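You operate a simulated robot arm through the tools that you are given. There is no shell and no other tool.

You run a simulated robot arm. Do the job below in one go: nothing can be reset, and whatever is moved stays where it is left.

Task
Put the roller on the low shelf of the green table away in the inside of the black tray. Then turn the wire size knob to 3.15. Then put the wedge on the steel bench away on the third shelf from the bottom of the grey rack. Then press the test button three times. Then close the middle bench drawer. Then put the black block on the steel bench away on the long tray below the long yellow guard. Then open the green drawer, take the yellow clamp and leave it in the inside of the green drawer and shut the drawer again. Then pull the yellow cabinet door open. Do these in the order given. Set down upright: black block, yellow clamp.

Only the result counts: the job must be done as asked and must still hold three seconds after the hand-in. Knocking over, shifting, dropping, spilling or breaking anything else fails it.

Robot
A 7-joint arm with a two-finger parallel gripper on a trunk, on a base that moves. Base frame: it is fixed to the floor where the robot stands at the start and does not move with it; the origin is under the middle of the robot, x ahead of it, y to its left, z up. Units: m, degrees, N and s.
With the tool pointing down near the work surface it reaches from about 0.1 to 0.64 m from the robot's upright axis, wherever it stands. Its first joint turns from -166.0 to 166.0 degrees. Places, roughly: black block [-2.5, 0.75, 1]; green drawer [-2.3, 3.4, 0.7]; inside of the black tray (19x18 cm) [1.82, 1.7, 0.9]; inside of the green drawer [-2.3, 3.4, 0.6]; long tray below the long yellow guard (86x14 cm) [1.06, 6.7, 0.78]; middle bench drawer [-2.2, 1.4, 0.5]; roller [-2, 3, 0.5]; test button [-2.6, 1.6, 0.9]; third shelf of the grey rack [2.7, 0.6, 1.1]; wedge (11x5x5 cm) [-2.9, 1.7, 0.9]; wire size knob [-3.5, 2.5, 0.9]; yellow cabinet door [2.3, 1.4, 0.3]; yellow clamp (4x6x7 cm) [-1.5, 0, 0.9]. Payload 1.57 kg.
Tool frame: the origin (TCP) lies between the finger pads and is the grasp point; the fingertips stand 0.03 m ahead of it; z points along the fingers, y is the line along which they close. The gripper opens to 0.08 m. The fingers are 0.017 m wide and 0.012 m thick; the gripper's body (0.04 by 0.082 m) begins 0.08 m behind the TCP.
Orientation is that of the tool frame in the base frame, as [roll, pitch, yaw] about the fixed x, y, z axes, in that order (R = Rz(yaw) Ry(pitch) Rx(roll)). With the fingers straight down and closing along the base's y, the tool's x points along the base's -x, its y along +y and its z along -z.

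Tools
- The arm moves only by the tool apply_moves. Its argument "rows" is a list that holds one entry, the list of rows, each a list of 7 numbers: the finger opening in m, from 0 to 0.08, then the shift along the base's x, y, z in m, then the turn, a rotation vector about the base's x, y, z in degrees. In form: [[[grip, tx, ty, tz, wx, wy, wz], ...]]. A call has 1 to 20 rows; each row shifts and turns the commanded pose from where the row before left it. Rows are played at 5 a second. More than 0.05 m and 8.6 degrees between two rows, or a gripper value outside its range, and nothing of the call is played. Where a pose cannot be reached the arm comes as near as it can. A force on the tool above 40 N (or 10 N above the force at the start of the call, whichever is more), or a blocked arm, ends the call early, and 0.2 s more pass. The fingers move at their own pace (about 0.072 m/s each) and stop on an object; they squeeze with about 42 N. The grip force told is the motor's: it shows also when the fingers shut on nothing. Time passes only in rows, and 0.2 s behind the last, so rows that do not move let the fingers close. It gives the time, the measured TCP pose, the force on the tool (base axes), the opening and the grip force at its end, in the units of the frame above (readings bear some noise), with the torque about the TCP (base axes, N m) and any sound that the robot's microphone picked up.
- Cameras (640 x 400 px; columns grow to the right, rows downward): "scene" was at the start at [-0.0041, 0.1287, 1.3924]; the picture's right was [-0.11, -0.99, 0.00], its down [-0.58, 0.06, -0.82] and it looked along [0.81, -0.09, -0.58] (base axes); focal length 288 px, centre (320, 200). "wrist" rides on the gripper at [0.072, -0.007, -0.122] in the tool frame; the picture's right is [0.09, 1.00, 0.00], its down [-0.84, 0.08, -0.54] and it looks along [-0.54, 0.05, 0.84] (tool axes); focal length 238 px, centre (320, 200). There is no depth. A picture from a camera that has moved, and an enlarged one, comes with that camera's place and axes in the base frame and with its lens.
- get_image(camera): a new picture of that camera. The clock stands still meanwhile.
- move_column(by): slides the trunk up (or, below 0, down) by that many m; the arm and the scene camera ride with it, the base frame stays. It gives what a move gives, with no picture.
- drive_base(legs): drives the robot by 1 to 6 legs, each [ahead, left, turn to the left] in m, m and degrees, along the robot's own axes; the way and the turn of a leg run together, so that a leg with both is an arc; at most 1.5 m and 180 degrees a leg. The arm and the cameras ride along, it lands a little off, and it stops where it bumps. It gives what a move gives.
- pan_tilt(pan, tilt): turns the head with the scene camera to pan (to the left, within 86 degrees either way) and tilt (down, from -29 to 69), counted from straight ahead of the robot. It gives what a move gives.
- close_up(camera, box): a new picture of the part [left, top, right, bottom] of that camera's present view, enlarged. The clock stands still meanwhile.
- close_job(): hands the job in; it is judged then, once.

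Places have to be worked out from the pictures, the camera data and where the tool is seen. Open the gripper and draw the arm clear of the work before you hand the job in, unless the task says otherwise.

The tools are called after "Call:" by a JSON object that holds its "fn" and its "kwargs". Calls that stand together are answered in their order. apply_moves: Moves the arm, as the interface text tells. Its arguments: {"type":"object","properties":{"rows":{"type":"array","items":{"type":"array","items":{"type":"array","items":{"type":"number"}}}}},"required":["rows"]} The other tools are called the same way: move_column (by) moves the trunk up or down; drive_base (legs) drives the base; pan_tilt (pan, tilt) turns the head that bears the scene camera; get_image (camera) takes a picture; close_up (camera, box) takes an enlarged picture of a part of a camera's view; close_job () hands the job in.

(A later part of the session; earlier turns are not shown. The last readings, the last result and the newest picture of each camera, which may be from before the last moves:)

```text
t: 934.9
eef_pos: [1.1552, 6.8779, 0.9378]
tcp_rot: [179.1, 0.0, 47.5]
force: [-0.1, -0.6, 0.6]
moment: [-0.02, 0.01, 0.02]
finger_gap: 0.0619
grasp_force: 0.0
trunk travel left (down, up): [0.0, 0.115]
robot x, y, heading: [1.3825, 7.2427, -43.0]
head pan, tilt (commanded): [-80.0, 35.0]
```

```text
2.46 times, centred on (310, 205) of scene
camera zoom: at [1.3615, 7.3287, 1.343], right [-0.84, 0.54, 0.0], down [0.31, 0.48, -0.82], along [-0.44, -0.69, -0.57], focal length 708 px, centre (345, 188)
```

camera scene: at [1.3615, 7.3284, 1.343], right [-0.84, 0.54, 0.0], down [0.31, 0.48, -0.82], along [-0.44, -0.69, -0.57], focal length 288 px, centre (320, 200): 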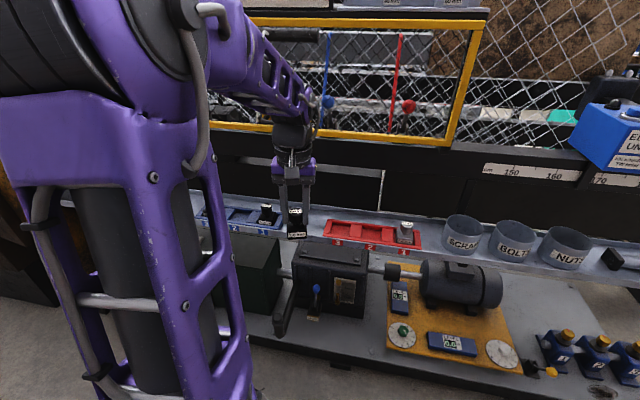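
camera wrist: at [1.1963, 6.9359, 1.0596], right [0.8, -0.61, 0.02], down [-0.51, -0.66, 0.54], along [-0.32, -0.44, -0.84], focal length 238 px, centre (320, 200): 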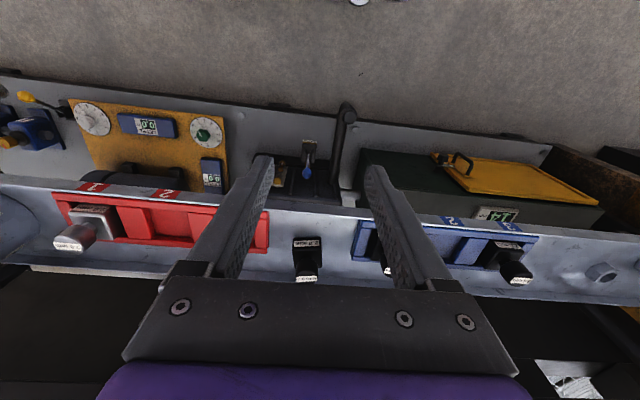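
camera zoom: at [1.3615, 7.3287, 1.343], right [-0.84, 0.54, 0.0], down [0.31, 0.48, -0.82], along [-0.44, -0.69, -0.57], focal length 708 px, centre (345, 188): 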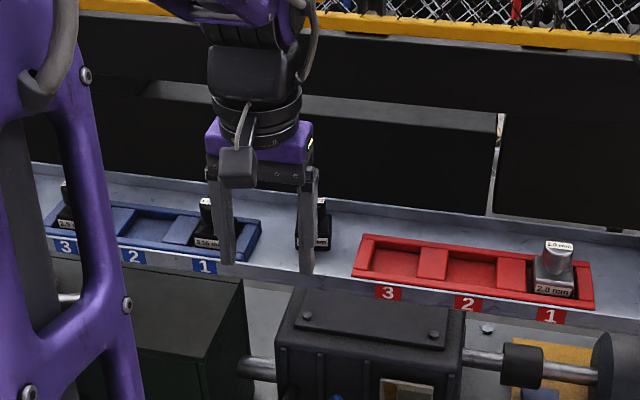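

Black block done. I swing the arm to the front again and go back the same way: reverse along the aisle, turn.

Call:
{"fn": "apply_moves", "kwargs": {"rows": [[[0.06, 0.037, -0.0206, -0.006, 0, 0, 5.65], [0.06, 0.0389, -0.0168, -0.006, 0, 0, 5.65], [0.06, 0.0404, -0.013, -0.006, 0, 0, 5.65], [0.06, 0.0415, -0.0089, -0.006, 0, 0, 5.65], [0.06, 0.0421, -0.0048, -0.006, 0, 0, 5.65], [0.06, 0.0424, -0.0006, -0.006, 0, 0, 5.65], [0.06, 0.0423, 0.0035, -0.006, 0, 0, 5.65], [0.06, 0.0417, 0.0077, -0.006, 0, 0, 5.65], [0.06, 0.0407, 0.0118, -0.006, 0, 0, 5.65], [0.06, 0.0394, 0.0157, -0.006, 0, 0, 5.65], [0.06, 0.0376, 0.0195, -0.006, 0, 0, 5.65], [0.06, 0.0355, 0.0232, -0.006, 0, 0, 5.65], [0.06, 0.0331, 0.0265, -0.006, 0, 0, 5.65], [0.06, 0.0303, 0.0297, -0.006, 0, 0, 5.65]]]}}

Call:
{"fn": "drive_base", "kwargs": {"legs": [[-1.45, 0.01, 0], [-1.45, 0.01, 0]]}}

```text
t: 937.9
eef_pos: [1.6974, 6.9523, 0.8545]
tcp_rot: [179.1, 0.1, 126.6]
force: [-0.8, -0.8, -0.3]
moment: [0.0, -0.03, 0.01]
finger_gap: 0.0603
grasp_force: 0.0
trunk travel left (down, up): [0.0, 0.115]
robot x, y, heading: [1.3793, 7.2414, -42.9]
head pan, tilt (commanded): [-80.0, 35.0]
```

```text
t: 951.5
eef_pos: [-0.3277, 8.9042, 0.8559]
tcp_rot: [179.1, 0.1, 126.4]
force: [1.0, 0.1, 0.2]
moment: [-0.02, 0.04, 0.01]
finger_gap: 0.0602
grasp_force: 0.0
trunk travel left (down, up): [0.0, 0.115]
robot x, y, heading: [-0.6399, 9.1953, -42.8]
head pan, tilt (commanded): [-80.0, 35.0]
```

Turn around and strafe back past the cabinet to n≈3.4.

Call:
{"fn": "drive_base", "kwargs": {"legs": [[0, 0, 180], [0.12, 0.9, 0], [0, 0.92, 0]]}}

```text
t: 976.9
eef_pos: [-2.2705, 8.2086, 0.8551]
tcp_rot: [179.1, 0.1, -52.1]
force: [-0.8, -0.2, -0.5]
moment: [0.0, -0.01, -0.01]
finger_gap: 0.0598
grasp_force: 0.1
trunk travel left (down, up): [0.0, 0.115]
robot x, y, heading: [-1.9473, 7.9265, 138.3]
head pan, tilt (commanded): [-80.0, 35.0]
```

n=3.42, u=3.43. Ahead 0.3, then left past the fan.

Call:
{"fn": "drive_base", "kwargs": {"legs": [[0.3, 0, -1.0], [0, 0.85, 0]]}}

```text
t: 987.1
eef_pos: [-3.0663, 7.7804, 0.8559]
tcp_rot: [179.1, 0.0, -53.0]
force: [0.1, -0.3, 0.2]
moment: [0.01, -0.01, 0.0]
finger_gap: 0.06
grasp_force: 0.0
trunk travel left (down, up): [0.0, 0.115]
robot x, y, heading: [-2.7485, 7.4913, 137.7]
head pan, tilt (commanded): [-80.0, 35.0]
```

n=2.56, u=3.72. Left 0.85, back 0.4.

Call:
{"fn": "drive_base", "kwargs": {"legs": [[0, 0.85, 0], [-0.4, 0, 0]]}}

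```text
t: 997.8
eef_pos: [-3.3515, 6.8848, 0.8549]
tcp_rot: [179.0, 0.2, -52.4]
force: [-0.3, -0.9, -0.1]
moment: [0.02, 0.0, -0.01]
finger_gap: 0.06
grasp_force: 0.1
trunk travel left (down, up): [0.0, 0.115]
robot x, y, heading: [-3.0278, 6.5984, 138.2]
head pan, tilt (commanded): [-80.0, 35.0]
```

n=1.71, u=3.32. Left 0.88, then back to u≈1.5.

Call:
{"fn": "drive_base", "kwargs": {"legs": [[0, 0.88, -0.9], [-0.92, 0, 0], [-0.9, 0, 0]]}}

```text
t: 1015.4
eef_pos: [-2.5968, 5.0097, 0.8555]
tcp_rot: [179.1, 0.1, -52.1]
force: [-0.1, -0.4, 0.4]
moment: [-0.02, -0.03, 0.04]
finger_gap: 0.0602
grasp_force: 0.0
trunk travel left (down, up): [0.0, 0.115]
robot x, y, heading: [-2.2727, 4.7293, 138.7]
head pan, tilt (commanded): [-80.0, 35.0]
```

n=0.85, u=1.50. I shift left and back out of the corridor, then turn at its mouth to re-enter backwards with the green table on my right.

Call:
{"fn": "drive_base", "kwargs": {"legs": [[0, 0.42, -1.4], [-1.4, 0, 0], [-1.4, 0, 0]]}}

```text
t: 1033.0
eef_pos: [-0.8708, 2.8093, 0.8559]
tcp_rot: [179.1, 0.2, -55.3]
force: [0.4, 0.2, 0.4]
moment: [0.01, 0.02, 0.01]
finger_gap: 0.06
grasp_force: 0.0
trunk travel left (down, up): [0.0, 0.115]
robot x, y, heading: [-0.5661, 2.509, 135.4]
head pan, tilt (commanded): [-80.0, 35.0]
```

At the mouth. I back a little more, turn 180°, and check the heading.

Call:
{"fn": "drive_base", "kwargs": {"legs": [[-0.15, 0, 0], [0, 0, -178]]}}

```text
t: 1041.8
eef_pos: [-0.1376, 2.1225, 0.855]
tcp_rot: [179.1, 0.1, 127.3]
force: [0.4, 0.3, -1.5]
moment: [0.01, 0.0, 0.01]
finger_gap: 0.0604
grasp_force: 0.1
trunk travel left (down, up): [0.0, 0.115]
robot x, y, heading: [-0.4611, 2.4033, -41.7]
head pan, tilt (commanded): [-80.0, 35.0]
```

I straighten by -1° and back into the corridor to u≈0.

Call:
{"fn": "drive_base", "kwargs": {"legs": [[0, 0, -1.0], [-1.42, 0.02, 0]]}}

```text
t: 1049.3
eef_pos: [-1.1849, 3.1117, 0.8549]
tcp_rot: [179.2, 0.0, 126.6]
force: [-0.5, -0.5, 0.0]
moment: [-0.03, -0.03, 0.0]
finger_gap: 0.06
grasp_force: 0.1
trunk travel left (down, up): [0.0, 0.115]
robot x, y, heading: [-1.5025, 3.4036, -42.5]
head pan, tilt (commanded): [-80.0, 35.0]
```

Now back 0.5 and left 0.33 to n≈0.73, u≈0.53; then I look at the green drawer.

Call:
{"fn": "drive_base", "kwargs": {"legs": [[-0.5, 0.33, 0]]}}

Call:
{"fn": "pan_tilt", "kwargs": {"pan": -85, "tilt": 40}}

Call:
{"fn": "get_image", "kwargs": {"camera": "scene"}}

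Call:
{"fn": "close_up", "kwargs": {"camera": "scene", "box": [220, 200, 420, 340]}}

```text
t: 1052.9
eef_pos: [-1.3356, 3.6836, 0.8549]
tcp_rot: [179.1, 0.1, 126.0]
force: [-1.2, -0.8, 0.0]
moment: [0.02, -0.02, -0.02]
finger_gap: 0.06
grasp_force: 0.0
trunk travel left (down, up): [0.0, 0.115]
robot x, y, heading: [-1.6475, 3.9753, -43.4]
head pan, tilt (commanded): [-80.0, 35.0]
```

```text
t: 1053.6
eef_pos: [-1.3344, 3.6836, 0.8559]
tcp_rot: [179.1, 0.0, 125.9]
force: [0.7, -0.1, 0.4]
moment: [-0.02, -0.01, -0.01]
finger_gap: 0.0601
grasp_force: 0.1
trunk travel left (down, up): [0.0, 0.115]
robot x, y, heading: [-1.6461, 3.9767, -43.3]
head pan, tilt (commanded): [-85.0, 40.0]
```

```text
taken
camera scene: at [-1.6715, 4.0716, 1.3354], right [-0.78, 0.62, 0.0], down [0.4, 0.5, -0.77], along [-0.48, -0.6, -0.64], focal length 288 px, centre (320, 200)
```

scene: 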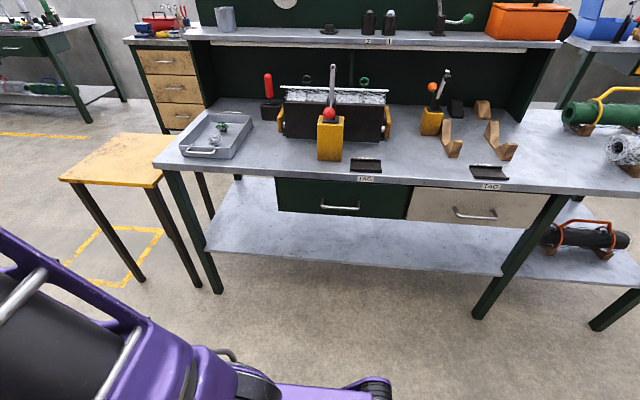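

```text
2.86 times, centred on (320, 270) of scene
camera zoom: at [-1.6715, 4.0716, 1.3354], right [-0.78, 0.62, 0.0], down [0.4, 0.5, -0.77], along [-0.48, -0.6, -0.64], focal length 821 px, centre (320, 0)
```

zoom: 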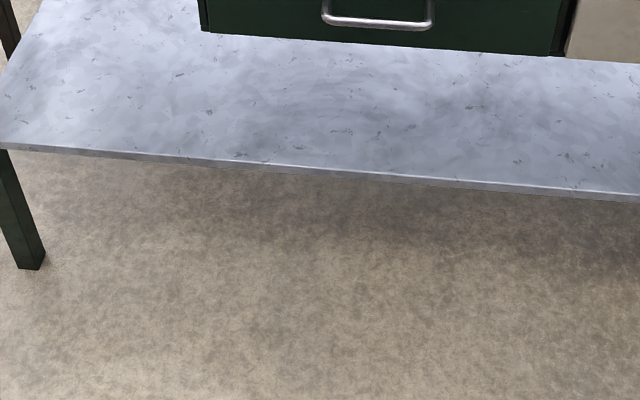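

Triangulated: handle bar at (-2.159, 3.560, 0.712), i.e. n=0.065, u=0.623, just outside the tabletop edge. I'll grip the bar from above with the fingers closing along n. I align the base and swing the arm right, keeping the tool's yaw.

Call:
{"fn": "drive_base", "kwargs": {"legs": [[-0.095, 0, 0.6]]}}

Call:
{"fn": "apply_moves", "kwargs": {"rows": [[[0.05, -0.0302, -0.0301, 0.004, 0, 0, 0.8], [0.05, -0.0332, -0.0269, 0.004, 0, 0, 0.8], [0.05, -0.0358, -0.0233, 0.004, 0, 0, 0.8], [0.05, -0.0379, -0.0196, 0.004, 0, 0, 0.8], [0.05, -0.0398, -0.0156, 0.004, 0, 0, 0.8], [0.05, -0.0411, -0.0114, 0.004, 0, 0, 0.8], [0.05, -0.0421, -0.0072, 0.004, 0, 0, 0.8], [0.05, -0.0426, -0.0028, 0.004, 0, 0, 0.8], [0.05, -0.0427, 0.0016, 0.004, 0, 0, 0.8], [0.05, -0.0423, 0.0059, 0.004, 0, 0, 0.8], [0.05, -0.0415, 0.0102, 0.004, 0, 0, 0.8], [0.05, -0.0402, 0.0144, 0.004, 0, 0, 0.8], [0.05, -0.0385, 0.0185, 0.004, 0, 0, 0.8], [0.05, -0.0364, 0.0222, 0.004, 0, 0, 0.8], [0.05, -0.0338, 0.026, 0.004, 0, 0, 0.2]]]}}

Call:
{"fn": "get_image", "kwargs": {"camera": "wrist"}}

Call:
{"fn": "get_image", "kwargs": {"camera": "scene"}}

```text
t: 1054.7
eef_pos: [-1.4007, 3.7529, 0.8547]
tcp_rot: [179.1, 0.0, 126.6]
force: [-1.0, -0.8, -0.8]
moment: [-0.01, 0.02, -0.03]
finger_gap: 0.0601
grasp_force: 0.1
trunk travel left (down, up): [0.0, 0.115]
robot x, y, heading: [-1.7181, 4.0444, -43.0]
head pan, tilt (commanded): [-85.0, 40.0]
```

```text
t: 1057.9
eef_pos: [-1.9779, 3.7128, 0.9144]
tcp_rot: [179.1, 0.1, 138.0]
force: [0.2, -0.4, 0.5]
moment: [-0.02, 0.03, 0.02]
finger_gap: 0.05
grasp_force: 0.0
trunk travel left (down, up): [0.0, 0.115]
robot x, y, heading: [-1.7205, 4.0423, -42.8]
head pan, tilt (commanded): [-85.0, 40.0]
```

```text
taken
camera wrist: at [-2.0375, 3.7561, 1.0363], right [0.6, 0.8, 0.01], down [0.67, -0.51, 0.54], along [0.44, -0.32, -0.84], focal length 238 px, centre (320, 200)
```

wrist: 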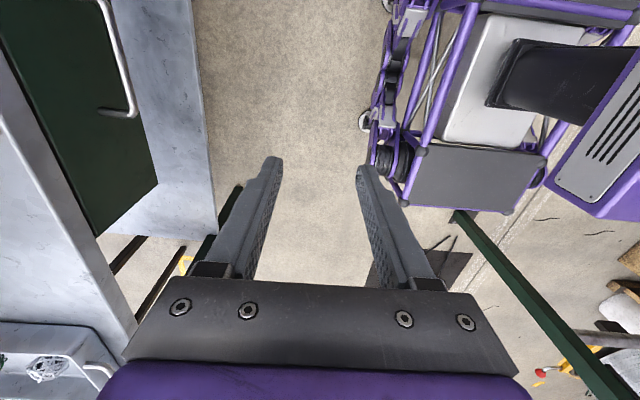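

```text
taken
camera scene: at [-1.7421, 4.1364, 1.3354], right [-0.79, 0.61, 0.0], down [0.39, 0.51, -0.77], along [-0.47, -0.61, -0.64], focal length 288 px, centre (320, 200)
```

scene: 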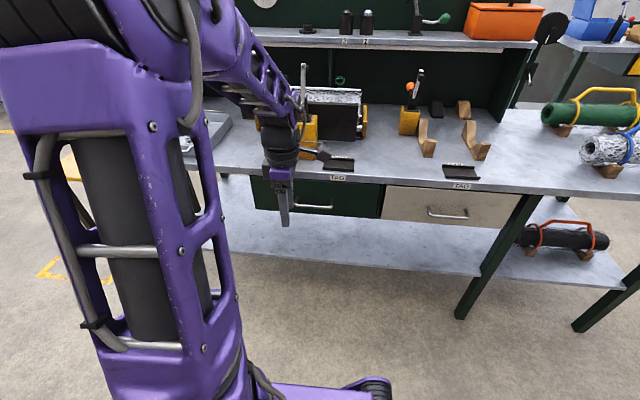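

The wrist view shows handle and tabletop edge. I zoom to measure the clearance between bar, panel and tabletop edge.

Call:
{"fn": "close_up", "kwargs": {"camera": "wrist", "box": [0, 0, 240, 240]}}

```text
1.67 times, centred on (120, 120) of wrist
camera zoom: at [-2.0375, 3.7561, 1.0363], right [0.6, 0.8, 0.01], down [0.67, -0.51, 0.54], along [0.44, -0.32, -0.84], focal length 397 px, centre (653, 333)
```

zoom: 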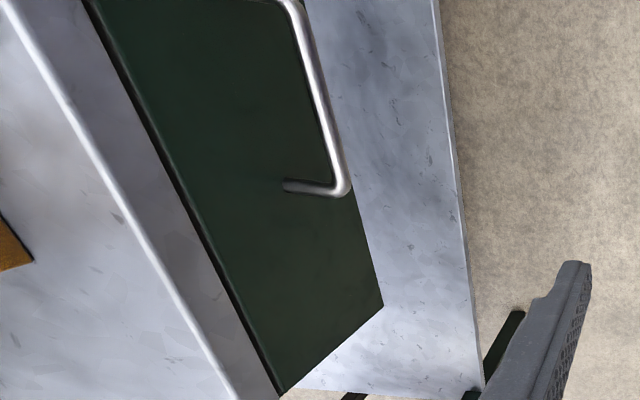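

Bar at n=0.066, panel at n≈0.02, tabletop edge at n≈0: enough room. I move over the bar with a 44 mm opening.

Call:
{"fn": "apply_moves", "kwargs": {"rows": [[[0.044, -0.0361, -0.0304, -0.005, 0, 0, -0.1], [0.044, -0.0361, -0.0304, -0.01, 0, 0, -0.1], [0.044, -0.0361, -0.0304, -0.01, 0, 0, -0.1], [0.044, -0.0361, -0.0304, -0.01, 0, 0, -0.1], [0.044, -0.0361, -0.0304, -0.01, 0, 0, -0.1]]]}}

Call:
{"fn": "get_image", "kwargs": {"camera": "wrist"}}

Call:
{"fn": "close_up", "kwargs": {"camera": "scene", "box": [220, 80, 420, 230]}}

```text
t: 1059.1
eef_pos: [-2.1599, 3.5616, 0.8711]
tcp_rot: [179.1, 0.1, 137.4]
force: [0.6, 0.2, 1.0]
moment: [0.02, 0.03, -0.01]
finger_gap: 0.0441
grasp_force: 0.1
trunk travel left (down, up): [0.0, 0.115]
robot x, y, heading: [-1.7155, 4.0393, -42.4]
head pan, tilt (commanded): [-85.0, 40.0]
```

```text
taken
camera wrist: at [-2.2192, 3.6043, 0.9933], right [0.61, 0.8, 0.02], down [0.66, -0.52, 0.54], along [0.44, -0.32, -0.84], focal length 238 px, centre (320, 200)
```

wrist: 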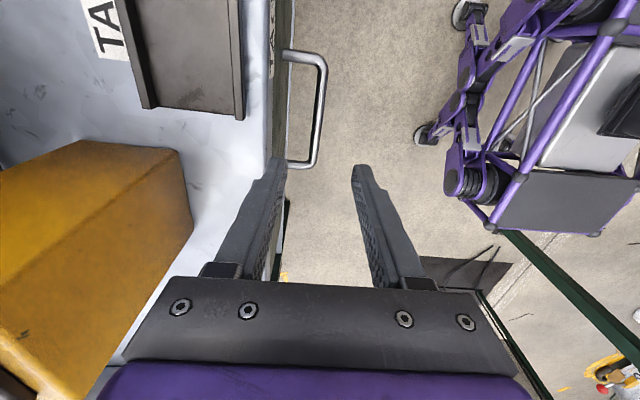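

```text
2.67 times, centred on (320, 155) of scene
camera zoom: at [-1.742, 4.1367, 1.3354], right [-0.79, 0.61, 0.0], down [0.39, 0.51, -0.77], along [-0.47, -0.61, -0.64], focal length 767 px, centre (320, 320)
```

zoom: 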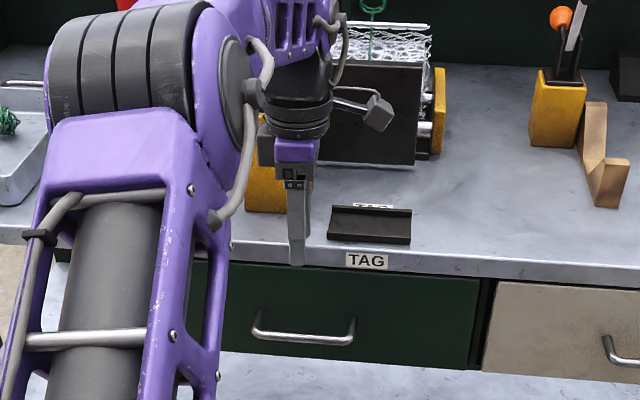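

The bar lies between the fingers' paths. I shift 3 mm toward the table and descend to z=0.73.

Call:
{"fn": "apply_moves", "kwargs": {"rows": [[[0.044, -0.002, -0.0023, -0.02, 0, 0, 0], [0.044, 0, 0, -0.03, 0, 0, 0], [0.044, 0, 0, -0.03, 0, 0, 0], [0.044, 0, 0, -0.03, 0, 0, 0], [0.044, 0, 0, -0.03, 0, 0, 0]]]}}

Call:
{"fn": "get_image", "kwargs": {"camera": "wrist"}}

Call:
{"fn": "close_up", "kwargs": {"camera": "scene", "box": [240, 120, 400, 240]}}

```text
t: 1059.9
eef_pos: [-2.1652, 3.5554, 0.8123]
tcp_rot: [-179.2, 0.0, 137.6]
force: [5.1, 6.1, 17.0]
moment: [-0.29, 0.54, -0.08]
finger_gap: 0.0376
grasp_force: 0.1
trunk travel left (down, up): [0.0, 0.115]
robot x, y, heading: [-1.718, 4.0445, -43.0]
head pan, tilt (commanded): [-85.0, 40.0]
stopped in row 4: the force on the tool passed its limit at 56 N (the readings are from after the stop); the commanded pose is now the measured one
```

```text
taken
camera wrist: at [-2.2224, 3.6003, 0.9345], right [0.6, 0.8, -0.01], down [0.67, -0.5, 0.54], along [0.42, -0.33, -0.84], focal length 238 px, centre (320, 200)
```

wrist: 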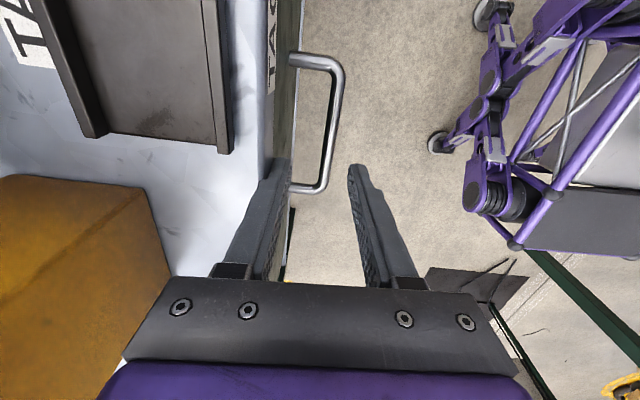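

```text
3.33 times, centred on (320, 180) of scene
camera zoom: at [-1.7409, 4.138, 1.3355], right [-0.79, 0.61, 0.0], down [0.39, 0.51, -0.77], along [-0.47, -0.61, -0.64], focal length 958 px, centre (320, 267)
```

zoom: 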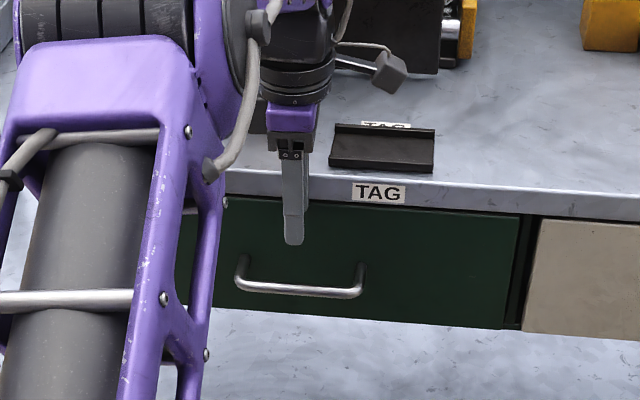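

The back finger caught the tabletop edge (it is at n≈0.023, not 0). I rise, re-centre on the bar with a narrower 36 mm opening (back finger then has ~12 mm on both sides), and correct the small rotation.

Call:
{"fn": "apply_moves", "kwargs": {"rows": [[[0.044, 0.002, 0.002, 0.03, 0, 0, 0], [0.036, 0.0032, 0.0045, 0.02, 0.59, -0.54, 0], [0.036, 0, 0, 0, 0, 0, 0]]]}}

Call:
{"fn": "get_image", "kwargs": {"camera": "wrist"}}

```text
t: 1060.7
eef_pos: [-2.161, 3.5616, 0.8586]
tcp_rot: [179.6, 0.0, 137.5]
force: [-0.3, -0.6, 1.3]
moment: [0.0, 0.0, 0.0]
finger_gap: 0.0362
grasp_force: 0.0
trunk travel left (down, up): [0.0, 0.115]
robot x, y, heading: [-1.7173, 4.0453, -42.8]
head pan, tilt (commanded): [-85.0, 40.0]
```

```text
taken
camera wrist: at [-2.2195, 3.6047, 0.9808], right [0.6, 0.8, 0.01], down [0.67, -0.51, 0.54], along [0.44, -0.32, -0.84], focal length 238 px, centre (320, 200)
```

wrist: 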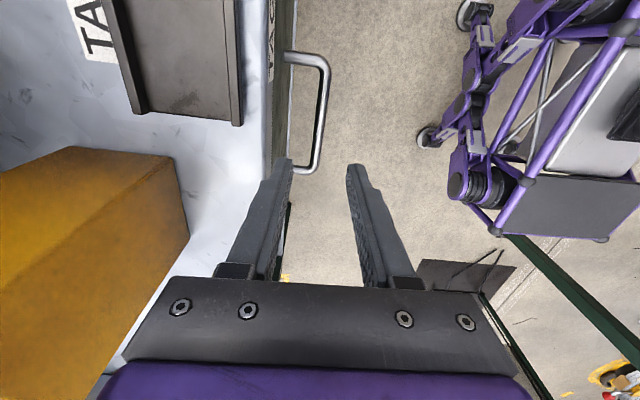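

Now the left finger clears the edge by ~12 mm and the bar is centred. I descend.

Call:
{"fn": "apply_moves", "kwargs": {"rows": [[[0.036, 0, 0, -0.025, 0, 0, 0], [0.036, 0, 0, -0.025, 0, 0, 0], [0.036, 0, 0, -0.025, 0, 0, 0], [0.036, 0, 0, -0.025, 0, 0, 0], [0.036, 0, 0, -0.025, 0, 0, 0]]]}}

Call:
{"fn": "get_image", "kwargs": {"camera": "wrist"}}

Call:
{"fn": "close_up", "kwargs": {"camera": "scene", "box": [240, 120, 400, 240]}}

```text
t: 1061.9
eef_pos: [-2.1608, 3.5608, 0.7397]
tcp_rot: [-179.8, 0.0, 137.6]
force: [6.6, 3.1, 26.2]
moment: [-0.66, 1.52, -0.07]
finger_gap: 0.036
grasp_force: 0.1
trunk travel left (down, up): [0.0, 0.115]
robot x, y, heading: [-1.7199, 4.0401, -42.9]
head pan, tilt (commanded): [-85.0, 40.0]
```

```text
taken
camera wrist: at [-2.2182, 3.6054, 0.8622], right [0.6, 0.8, 0.0], down [0.67, -0.51, 0.54], along [0.43, -0.33, -0.84], focal length 238 px, centre (320, 200)
```

wrist: 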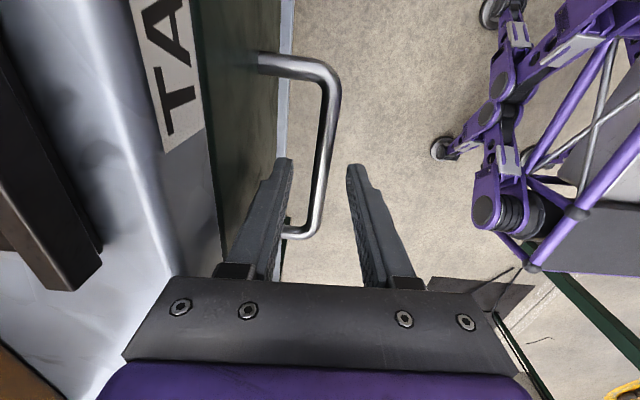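

```text
3.33 times, centred on (320, 180) of scene
camera zoom: at [-1.7405, 4.1385, 1.336], right [-0.79, 0.61, 0.0], down [0.39, 0.51, -0.77], along [-0.47, -0.61, -0.64], focal length 958 px, centre (320, 267)
```

zoom: 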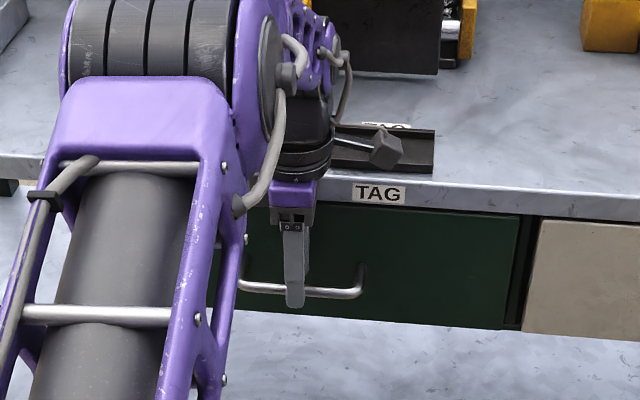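

The finger bracket now rests on the tabletop edge (26 N). I lift a little, narrow the opening to 25 mm (bracket and finger then clear), and descend again.

Call:
{"fn": "apply_moves", "kwargs": {"rows": [[[0.036, 0, 0, 0.014, 0, 0, 0], [0.025, 0, 0, 0, 0, 0, 0], [0.025, 0, 0, 0, 0, 0, 0], [0.025, 0, 0, -0.008, 0, 0, 0], [0.025, 0, 0, -0.008, 0, 0, 0]]]}}

Call:
{"fn": "get_image", "kwargs": {"camera": "wrist"}}

```text
t: 1063.2
eef_pos: [-2.1621, 3.5588, 0.7398]
tcp_rot: [-179.5, -0.1, 137.7]
force: [2.6, 1.6, 15.0]
moment: [-0.74, 0.26, 0.07]
finger_gap: 0.025
grasp_force: 0.0
trunk travel left (down, up): [0.0, 0.115]
robot x, y, heading: [-1.7161, 4.0416, -42.6]
head pan, tilt (commanded): [-85.0, 40.0]
stopped in row 5: the force on the tool passed its limit at 43 N (the readings are from after the stop); the commanded pose is now the measured one
```

```text
taken
camera wrist: at [-2.2193, 3.6036, 0.8621], right [0.6, 0.8, -0.01], down [0.67, -0.5, 0.54], along [0.43, -0.33, -0.84], focal length 238 px, centre (320, 200)
```

wrist: 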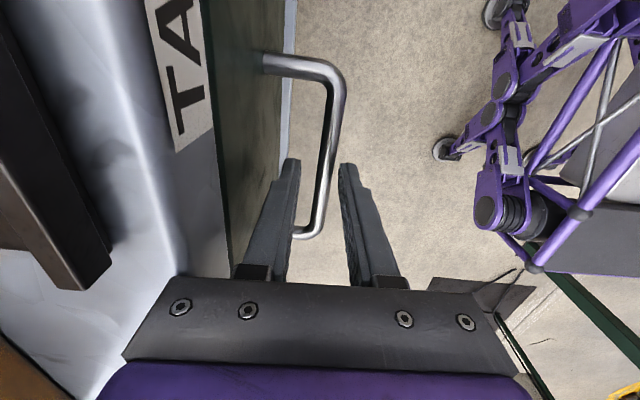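

The hand body itself rests on the tabletop edge. I'll shift outward ~12 mm and use the back finger as a hook behind the bar instead: lift, shift, open to 34 mm, descend.

Call:
{"fn": "apply_moves", "kwargs": {"rows": [[[0.025, 0, 0, 0.02, 0, 0, 0], [0.034, 0.0085, 0.0092, 0.005, 0.3, -0.27, 0], [0.034, 0, 0, 0, 0, 0, 0], [0.034, 0, 0, -0.012, 0, 0, 0], [0.034, 0, 0, -0.012, 0, 0, 0]]]}}

Call:
{"fn": "get_image", "kwargs": {"camera": "wrist"}}

```text
t: 1064.5
eef_pos: [-2.1546, 3.5674, 0.737]
tcp_rot: [179.7, -0.1, 137.6]
force: [-0.3, -0.1, 0.5]
moment: [0.02, 0.0, -0.01]
finger_gap: 0.0342
grasp_force: 0.0
trunk travel left (down, up): [0.0, 0.115]
robot x, y, heading: [-1.7196, 4.0405, -42.9]
head pan, tilt (commanded): [-85.0, 40.0]
```

```text
taken
camera wrist: at [-2.2131, 3.6119, 0.8592], right [0.6, 0.8, 0.01], down [0.67, -0.51, 0.54], along [0.43, -0.32, -0.84], focal length 238 px, centre (320, 200)
```

wrist: 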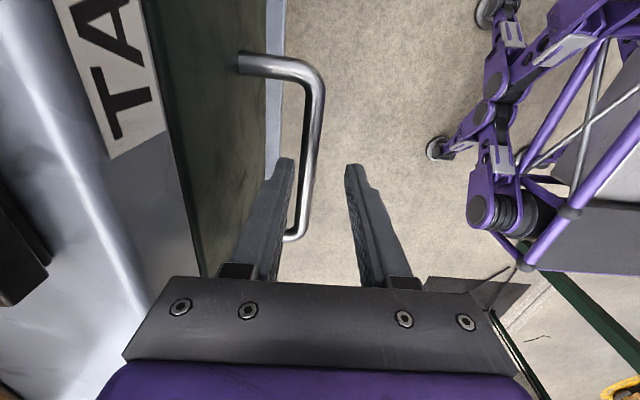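

Free now, the bar is between the fingers next to the back one. I descend 14 mm more so the tips reach well below the bar.

Call:
{"fn": "apply_moves", "kwargs": {"rows": [[[0.034, 0, 0, -0.007, 0, 0, 0], [0.034, 0, 0, -0.007, 0, 0, 0]]]}}

Call:
{"fn": "close_up", "kwargs": {"camera": "scene", "box": [240, 120, 400, 240]}}

```text
t: 1065.0
eef_pos: [-2.1544, 3.5688, 0.7239]
tcp_rot: [179.7, -0.1, 137.6]
force: [0.9, 0.1, -0.6]
moment: [0.01, 0.01, 0.04]
finger_gap: 0.0338
grasp_force: 0.1
trunk travel left (down, up): [0.0, 0.115]
robot x, y, heading: [-1.7176, 4.0438, -42.9]
head pan, tilt (commanded): [-85.0, 40.0]
```

```text
3.33 times, centred on (320, 180) of scene
camera zoom: at [-1.742, 4.1368, 1.3354], right [-0.79, 0.61, 0.0], down [0.39, 0.51, -0.77], along [-0.47, -0.61, -0.64], focal length 958 px, centre (320, 267)
```

zoom: 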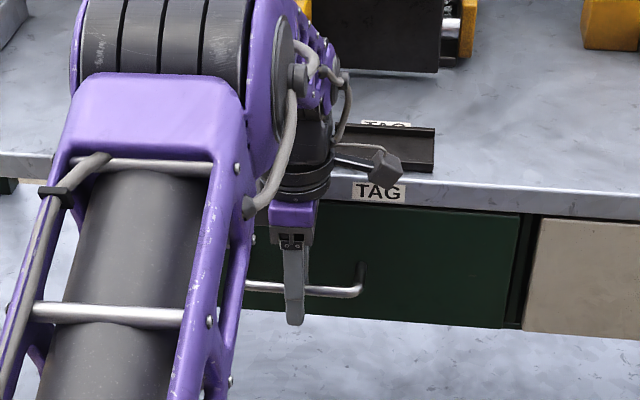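

Hooked. I close the fingers on the bar and then pull toward me.

Call:
{"fn": "apply_moves", "kwargs": {"rows": [[[0.02, 0, 0, 0, 0, 0, 0], [0.0, 0, 0, 0, 0, 0, 0], [0.0, 0, 0, 0, 0, 0, 0]]]}}

Call:
{"fn": "apply_moves", "kwargs": {"rows": [[[0.0, 0.0136, 0.0147, 0, 0, 0, 0], [0.0, 0.0136, 0.0147, 0, 0, 0, 0], [0.0, 0.0136, 0.0147, 0, 0, 0, 0], [0.0, 0.0136, 0.0147, 0, 0, 0, 0]]]}}

Call:
{"fn": "get_image", "kwargs": {"camera": "scene"}}

Call:
{"fn": "get_image", "kwargs": {"camera": "wrist"}}

```text
t: 1065.8
eef_pos: [-2.1549, 3.5685, 0.7235]
tcp_rot: [179.6, 0.0, 137.6]
force: [2.2, 0.0, -0.4]
moment: [0.1, 0.08, -0.52]
finger_gap: 0.0126
grasp_force: 29.4
trunk travel left (down, up): [0.0, 0.115]
robot x, y, heading: [-1.7158, 4.0413, -42.7]
head pan, tilt (commanded): [-85.0, 40.0]
```

```text
t: 1066.8
eef_pos: [-2.0978, 3.6258, 0.7226]
tcp_rot: [179.8, 0.0, 137.6]
force: [0.6, -0.6, 8.9]
moment: [0.15, 0.05, -0.53]
finger_gap: 0.0122
grasp_force: 29.5
trunk travel left (down, up): [0.0, 0.115]
robot x, y, heading: [-1.7194, 4.0423, -42.9]
head pan, tilt (commanded): [-85.0, 40.0]
```

```text
taken
camera scene: at [-1.7416, 4.1371, 1.3354], right [-0.79, 0.61, 0.0], down [0.39, 0.51, -0.77], along [-0.47, -0.61, -0.64], focal length 288 px, centre (320, 200)
```

scene: 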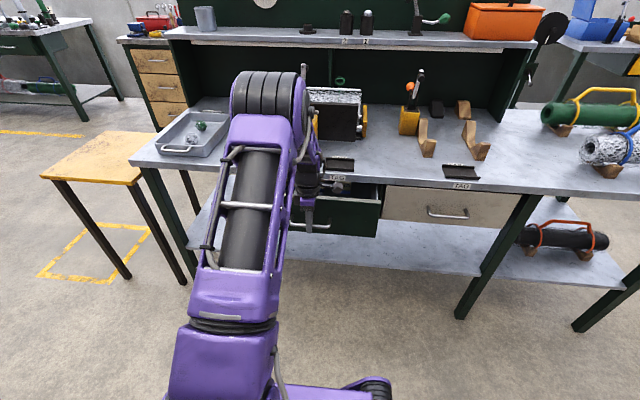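

```text
taken
camera wrist: at [-2.1559, 3.6698, 0.8455], right [0.6, 0.8, 0.0], down [0.67, -0.51, 0.54], along [0.43, -0.32, -0.84], focal length 238 px, centre (320, 200)
```

wrist: 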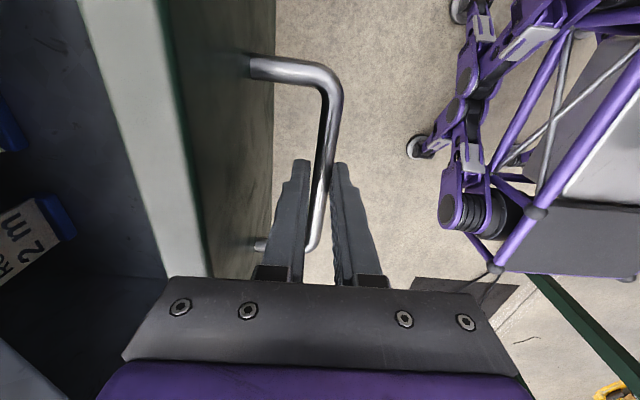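

The drawer comes out smoothly. I keep pulling to about 27 cm total.

Call:
{"fn": "apply_moves", "kwargs": {"rows": [[[0.0, 0.0163, 0.0176, 0, 0, 0, 0], [0.0, 0.0163, 0.0176, 0, 0, 0, 0], [0.0, 0.0163, 0.0176, 0, 0, 0, 0], [0.0, 0.0163, 0.0176, 0, 0, 0, 0], [0.0, 0.0163, 0.0176, 0, 0, 0, 0], [0.0, 0.0163, 0.0176, 0, 0, 0, 0], [0.0, 0.0163, 0.0176, 0, 0, 0, 0]]]}}

Call:
{"fn": "get_image", "kwargs": {"camera": "scene"}}

Call:
{"fn": "get_image", "kwargs": {"camera": "wrist"}}

```text
t: 1068.5
eef_pos: [-1.983, 3.7496, 0.7226]
tcp_rot: [179.8, -0.1, 137.5]
force: [14.6, -13.3, 7.2]
moment: [-0.13, -0.2, -0.54]
finger_gap: 0.0122
grasp_force: 29.0
trunk travel left (down, up): [0.0, 0.115]
robot x, y, heading: [-1.7158, 4.0416, -42.6]
head pan, tilt (commanded): [-85.0, 40.0]
```

```text
taken
camera scene: at [-1.7411, 4.1364, 1.3356], right [-0.79, 0.61, 0.0], down [0.39, 0.51, -0.77], along [-0.47, -0.61, -0.64], focal length 288 px, centre (320, 200)
```

scene: 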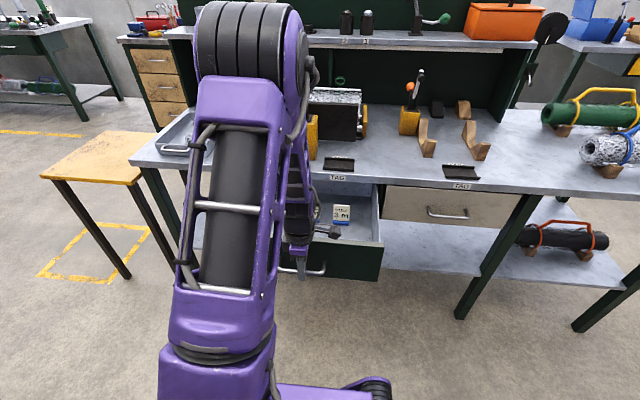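

```text
taken
camera wrist: at [-2.0408, 3.7938, 0.8456], right [0.6, 0.8, 0.01], down [0.67, -0.51, 0.54], along [0.43, -0.32, -0.84], focal length 238 px, centre (320, 200)
```

wrist: 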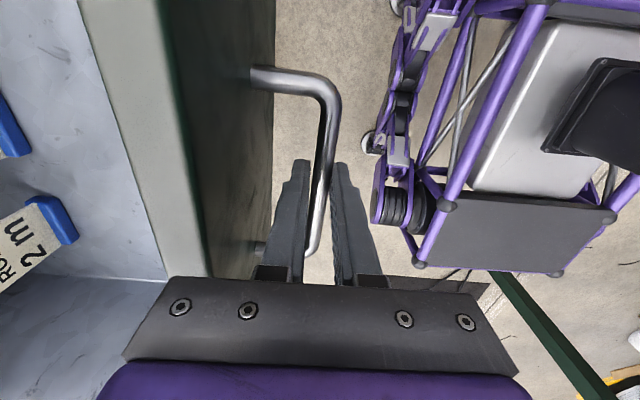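

Drawer open by ~25 cm. I release the bar, rise and look inside.

Call:
{"fn": "apply_moves", "kwargs": {"rows": [[[0.034, 0, 0, 0, 0, 0, 0], [0.034, 0, 0, 0, 0, 0, 0], [0.034, 0, 0, 0.03, 0, 0, 0], [0.034, 0, 0, 0.04, 0, 0, 0], [0.034, 0, 0, 0.045, 0, 0, 0], [0.06, 0, 0, 0.045, 0, 0, 0], [0.06, 0, 0, 0.045, 0, 0, 0]]]}}

Call:
{"fn": "get_image", "kwargs": {"camera": "wrist"}}

Call:
{"fn": "get_image", "kwargs": {"camera": "scene"}}

```text
t: 1070.0
eef_pos: [-1.9823, 3.751, 0.9312]
tcp_rot: [179.6, 0.1, 137.6]
force: [0.7, 0.0, 0.2]
moment: [0.02, -0.02, -0.01]
finger_gap: 0.0599
grasp_force: 0.0
trunk travel left (down, up): [0.0, 0.115]
robot x, y, heading: [-1.7171, 4.042, -42.7]
head pan, tilt (commanded): [-85.0, 40.0]
```

```text
taken
camera wrist: at [-2.04, 3.7955, 1.0544], right [0.6, 0.8, 0.01], down [0.67, -0.51, 0.54], along [0.44, -0.32, -0.84], focal length 238 px, centre (320, 200)
```

wrist: 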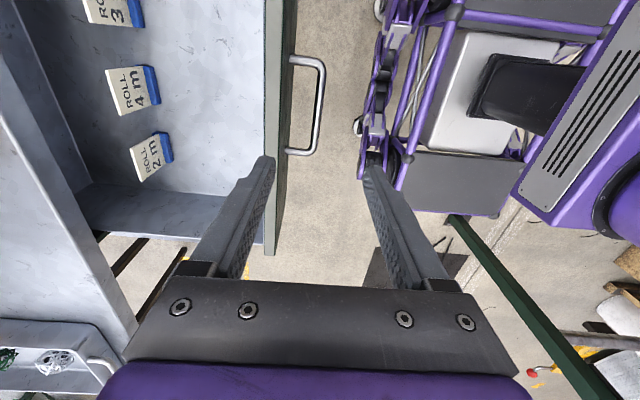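

```text
taken
camera scene: at [-1.7422, 4.1366, 1.3354], right [-0.79, 0.61, 0.0], down [0.39, 0.51, -0.77], along [-0.47, -0.61, -0.64], focal length 288 px, centre (320, 200)
```

scene: 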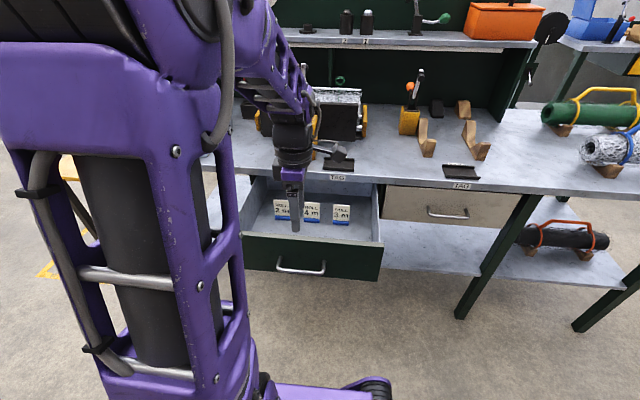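

The drawer holds three roll tags at the back; its front part is free. Now to fetch the yellow clamp from the first bench: I swing the arm to the front.

Call:
{"fn": "apply_moves", "kwargs": {"rows": [[[0.06, 0.0341, -0.0278, 0, 0, 0, 0], [0.06, 0.037, -0.0238, 0, 0, 0, 0], [0.06, 0.0394, -0.0195, 0, 0, 0, 0], [0.06, 0.0414, -0.015, 0, 0, 0, 0], [0.06, 0.0428, -0.0103, 0, 0, 0, 0], [0.06, 0.0437, -0.0054, 0, 0, 0, 0], [0.06, 0.044, -0.0005, 0, 0, 0, 0], [0.06, 0.0438, 0.0044, 0, 0, 0, 0], [0.06, 0.043, 0.0092, 0, 0, 0, 0], [0.06, 0.0417, 0.014, 0, 0, 0, 0], [0.06, 0.0399, 0.0185, 0, 0, 0, 0], [0.06, 0.0376, 0.0229, 0, 0, 0, 0], [0.06, 0.0348, 0.0269, 0, 0, 0, 0], [0.06, 0.0316, 0.0306, 0, 0, 0, 0]]]}}

Call:
{"fn": "drive_base", "kwargs": {"legs": [[0.62, 0, 0], [0, -0.3, 0], [1.35, 0, 0]]}}

```text
t: 1073.0
eef_pos: [-1.4294, 3.7772, 0.9303]
tcp_rot: [179.7, 0.0, 137.5]
force: [-0.1, 0.8, 0.0]
moment: [0.04, -0.01, 0.01]
finger_gap: 0.06
grasp_force: 0.0
trunk travel left (down, up): [0.0, 0.115]
robot x, y, heading: [-1.7194, 4.0435, -42.8]
head pan, tilt (commanded): [-85.0, 40.0]
```

```text
t: 1085.8
eef_pos: [-0.2012, 2.2395, 0.9299]
tcp_rot: [179.8, 0.0, 137.5]
force: [-0.2, 0.2, 1.0]
moment: [0.01, 0.02, -0.01]
finger_gap: 0.0603
grasp_force: 0.0
trunk travel left (down, up): [0.0, 0.115]
robot x, y, heading: [-0.4878, 2.5066, -42.7]
head pan, tilt (commanded): [-85.0, 40.0]
```

On line. I drive across to the first bench's front (bench on my right) and look for the clamp.

Call:
{"fn": "drive_base", "kwargs": {"legs": [[0.4, -0.9, 0], [0.38, -0.9, 0]]}}

Call:
{"fn": "pan_tilt", "kwargs": {"pan": -70, "tilt": 40}}

Call:
{"fn": "get_image", "kwargs": {"camera": "scene"}}

```text
t: 1103.8
eef_pos: [-0.9306, 0.3682, 0.9296]
tcp_rot: [179.8, 0.0, 135.3]
force: [-0.4, -0.3, 0.0]
moment: [0.01, 0.03, -0.02]
finger_gap: 0.0599
grasp_force: 0.0
trunk travel left (down, up): [0.0, 0.115]
robot x, y, heading: [-1.2059, 0.6416, -45.2]
head pan, tilt (commanded): [-85.0, 40.0]
```

```text
t: 1104.5
eef_pos: [-0.9307, 0.3683, 0.9296]
tcp_rot: [179.7, -0.1, 135.3]
force: [-0.2, 0.5, 0.3]
moment: [0.02, -0.02, -0.01]
finger_gap: 0.06
grasp_force: 0.0
trunk travel left (down, up): [0.0, 0.115]
robot x, y, heading: [-1.2075, 0.6421, -45.0]
head pan, tilt (commanded): [-70.0, 40.0]
```

```text
taken
camera scene: at [-1.2108, 0.7268, 1.3354], right [-0.91, 0.42, 0.0], down [0.27, 0.58, -0.77], along [-0.32, -0.69, -0.64], focal length 288 px, centre (320, 200)
```

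scene: 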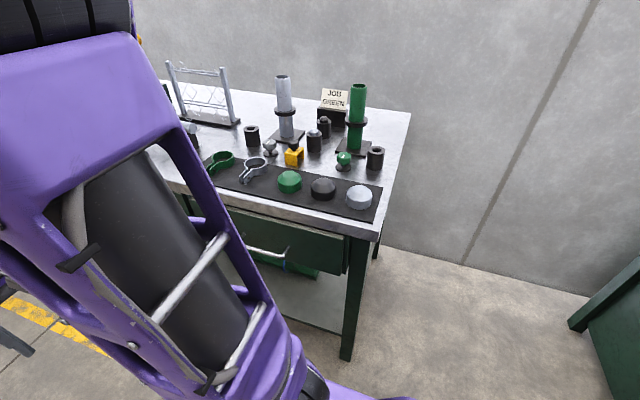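

The yellow clamp is at about (293, 155). I zoom in on it.

Call:
{"fn": "close_up", "kwargs": {"camera": "scene", "box": [230, 100, 390, 220]}}

Call:
{"fn": "close_up", "kwargs": {"camera": "scene", "box": [260, 125, 330, 180]}}

```text
3.33 times, centred on (310, 160) of scene
camera zoom: at [-1.2108, 0.7268, 1.3354], right [-0.91, 0.42, 0.0], down [0.27, 0.58, -0.77], along [-0.32, -0.69, -0.64], focal length 958 px, centre (353, 333)
```

zoom: 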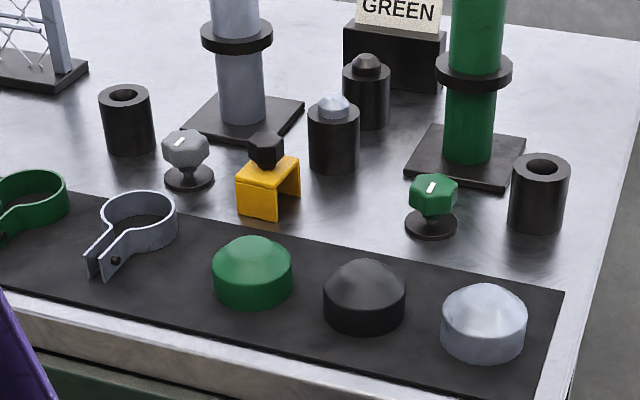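

```text
7.27 times, centred on (295, 152) of scene
camera zoom: at [-1.2108, 0.7268, 1.3354], right [-0.91, 0.42, 0.0], down [0.27, 0.58, -0.77], along [-0.32, -0.69, -0.64], focal length 2091 px, centre (502, 546)
```

zoom: 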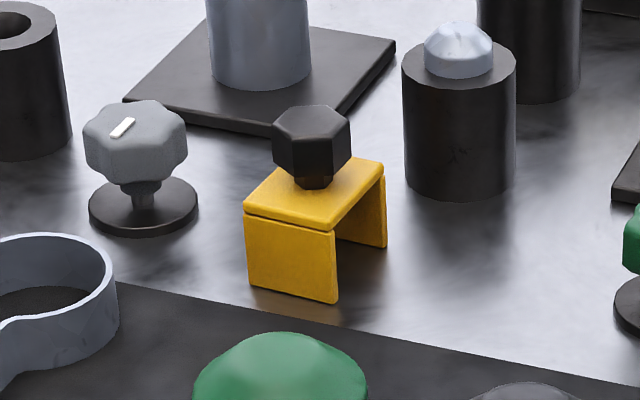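

The clamp is an inverted U-bracket with a black hex knob on top at about (-1.46, 0.01), knob top z≈0.92. I move 7 cm closer, straighten, raise the arm and swing it right.

Call:
{"fn": "drive_base", "kwargs": {"legs": [[0, -0.07, 2.4]]}}

Call:
{"fn": "apply_moves", "kwargs": {"rows": [[[0.06, 0, 0, 0.04, 0, 0, 0], [0.06, 0, 0, 0.04, 0, 0, 0], [0.06, 0, 0, 0.04, 0, 0, 0]]]}}

```text
t: 1105.9
eef_pos: [-0.9681, 0.3286, 0.9301]
tcp_rot: [179.6, -0.1, 137.7]
force: [0.0, 0.3, 0.1]
moment: [0.02, 0.02, 0.0]
finger_gap: 0.0599
grasp_force: 0.0
trunk travel left (down, up): [0.0, 0.115]
robot x, y, heading: [-1.2588, 0.5924, -42.7]
head pan, tilt (commanded): [-70.0, 40.0]
```

```text
t: 1106.7
eef_pos: [-0.9679, 0.324, 1.0467]
tcp_rot: [179.6, 0.0, 137.7]
force: [0.7, -0.7, -0.3]
moment: [0.02, 0.02, -0.02]
finger_gap: 0.06
grasp_force: 0.0
trunk travel left (down, up): [0.0, 0.115]
robot x, y, heading: [-1.256, 0.5923, -42.7]
head pan, tilt (commanded): [-70.0, 40.0]
```

I swing the arm right toward the clamp at z≈1.05.

Call:
{"fn": "apply_moves", "kwargs": {"rows": [[[0.06, -0.0298, -0.029, 0, 0, 0, -6.05], [0.06, -0.0327, -0.0257, 0, 0, 0, -6.05], [0.06, -0.0352, -0.0221, 0, 0, 0, -6.05], [0.06, -0.0374, -0.0182, 0, 0, 0, -6.05], [0.06, -0.0391, -0.0142, 0, 0, 0, -6.05], [0.06, -0.0404, -0.01, 0, 0, 0, -6.05], [0.06, -0.0412, -0.0057, 0, 0, 0, -6.05], [0.06, -0.0416, -0.0013, 0, 0, 0, -6.05], [0.06, -0.0415, 0.003, 0, 0, 0, -6.05], [0.06, -0.0409, 0.0074, 0, 0, 0, -6.05], [0.06, -0.0399, 0.0117, 0, 0, 0, -6.05]]]}}

Call:
{"fn": "get_image", "kwargs": {"camera": "wrist"}}

Call:
{"fn": "get_image", "kwargs": {"camera": "scene"}}

```text
t: 1109.1
eef_pos: [-1.3884, 0.2246, 1.0529]
tcp_rot: [179.7, 0.0, 71.1]
force: [-0.4, -0.2, -0.1]
moment: [0.05, 0.02, 0.01]
finger_gap: 0.0601
grasp_force: 0.1
trunk travel left (down, up): [0.0, 0.115]
robot x, y, heading: [-1.2561, 0.5947, -42.6]
head pan, tilt (commanded): [-70.0, 40.0]
```

```text
taken
camera wrist: at [-1.3728, 0.2947, 1.175], right [0.97, -0.24, 0.01], down [-0.2, -0.82, 0.54], along [-0.12, -0.53, -0.84], focal length 238 px, centre (320, 200)
```

wrist: 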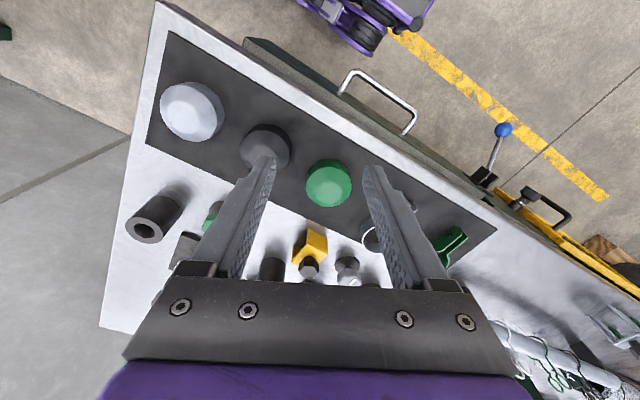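

```text
taken
camera scene: at [-1.2616, 0.6768, 1.3354], right [-0.92, 0.39, 0.0], down [0.25, 0.59, -0.77], along [-0.3, -0.71, -0.64], focal length 288 px, centre (320, 200)
```

scene: 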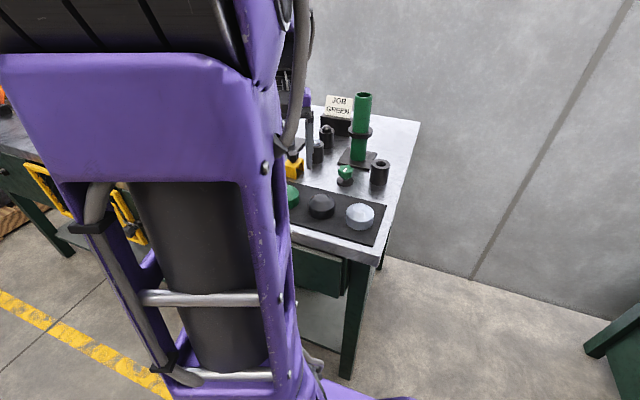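

I move above the clamp for a closer view.

Call:
{"fn": "apply_moves", "kwargs": {"rows": [[[0.06, -0.0135, -0.0409, 0, 0, 0, 0], [0.06, -0.0135, -0.0409, 0, 0, 0, 0], [0.06, -0.0135, -0.0409, 0, 0, 0, 0], [0.06, -0.0135, -0.0409, 0, 0, 0, 0], [0.06, -0.0135, -0.0409, -0.01, 0, 0, 0]]]}}

Call:
{"fn": "get_image", "kwargs": {"camera": "wrist"}}

Call:
{"fn": "close_up", "kwargs": {"camera": "wrist", "box": [260, 70, 380, 190]}}

```text
t: 1110.3
eef_pos: [-1.4538, 0.019, 1.0421]
tcp_rot: [179.7, -0.2, 71.1]
force: [0.2, 0.7, 0.9]
moment: [-0.01, 0.04, 0.0]
finger_gap: 0.0601
grasp_force: 0.1
trunk travel left (down, up): [0.0, 0.115]
robot x, y, heading: [-1.2564, 0.595, -42.9]
head pan, tilt (commanded): [-70.0, 40.0]
```

```text
taken
camera wrist: at [-1.4392, 0.0901, 1.164], right [0.97, -0.23, 0.01], down [-0.2, -0.82, 0.54], along [-0.12, -0.53, -0.84], focal length 238 px, centre (320, 200)
```

wrist: 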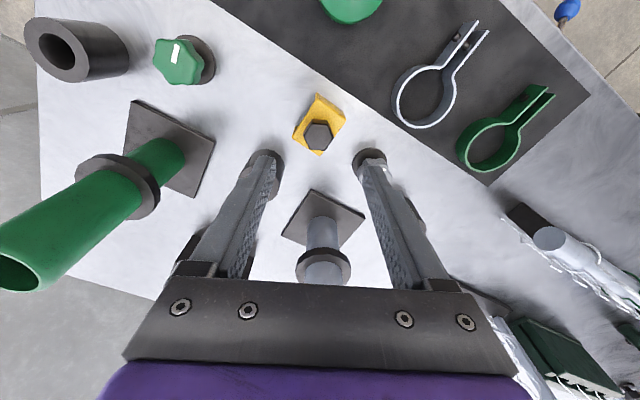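

```text
3.33 times, centred on (320, 130) of wrist
camera zoom: at [-1.4392, 0.0901, 1.164], right [0.97, -0.23, 0.01], down [-0.2, -0.82, 0.54], along [-0.12, -0.53, -0.84], focal length 794 px, centre (320, 433)
```

zoom: 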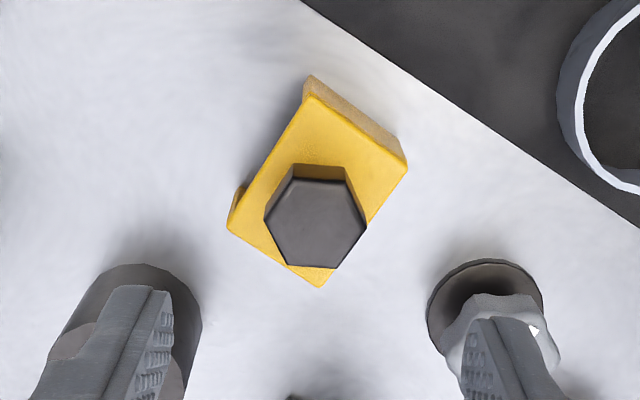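

The hex knob centre is at (-1.4575, 0.0155), top ≈0.93; a pair of its flats faces heading -44°. I turn the tool -25° to match the flats, shift and descend to z≈0.96.

Call:
{"fn": "apply_moves", "kwargs": {"rows": [[[0.06, -0.0037, -0.0035, 0, 0, 0, -8.3], [0.06, 0, 0, -0.02, 0, 0, -8.3], [0.06, 0, 0, -0.03, 0, 0, -8.3], [0.06, 0, 0, -0.032, 0, 0, 0]]]}}

Call:
{"fn": "get_image", "kwargs": {"camera": "wrist"}}

Call:
{"fn": "close_up", "kwargs": {"camera": "wrist", "box": [240, 100, 400, 220]}}

```text
t: 1111.3
eef_pos: [-1.4593, 0.0172, 0.9596]
tcp_rot: [179.8, 0.0, 46.1]
force: [-0.1, 0.3, 0.0]
moment: [-0.01, -0.04, -0.04]
finger_gap: 0.06
grasp_force: 0.0
trunk travel left (down, up): [0.0, 0.115]
robot x, y, heading: [-1.2541, 0.5916, -42.7]
head pan, tilt (commanded): [-70.0, 40.0]
```

```text
taken
camera wrist: at [-1.4153, 0.0745, 1.0818], right [0.78, -0.62, 0.01], down [-0.53, -0.66, 0.54], along [-0.33, -0.43, -0.84], focal length 238 px, centre (320, 200)
```

wrist: 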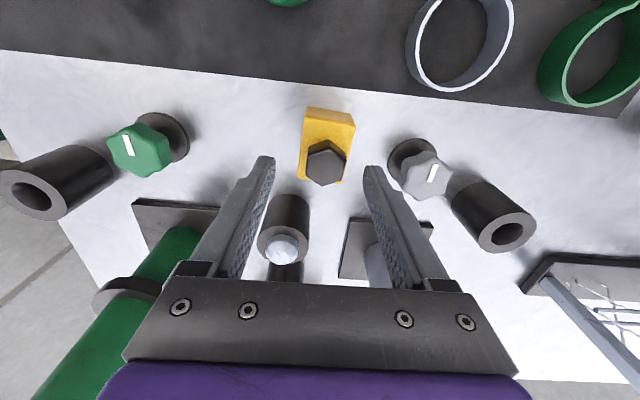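

```text
3.33 times, centred on (320, 160) of wrist
camera zoom: at [-1.4153, 0.0745, 1.0818], right [0.78, -0.62, 0.01], down [-0.53, -0.66, 0.54], along [-0.33, -0.43, -0.84], focal length 794 px, centre (320, 333)
```

zoom: 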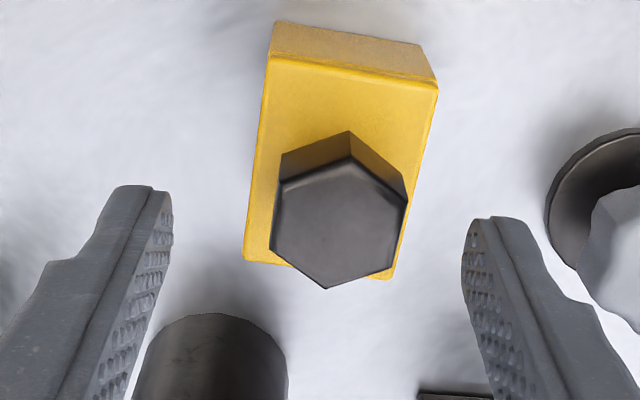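

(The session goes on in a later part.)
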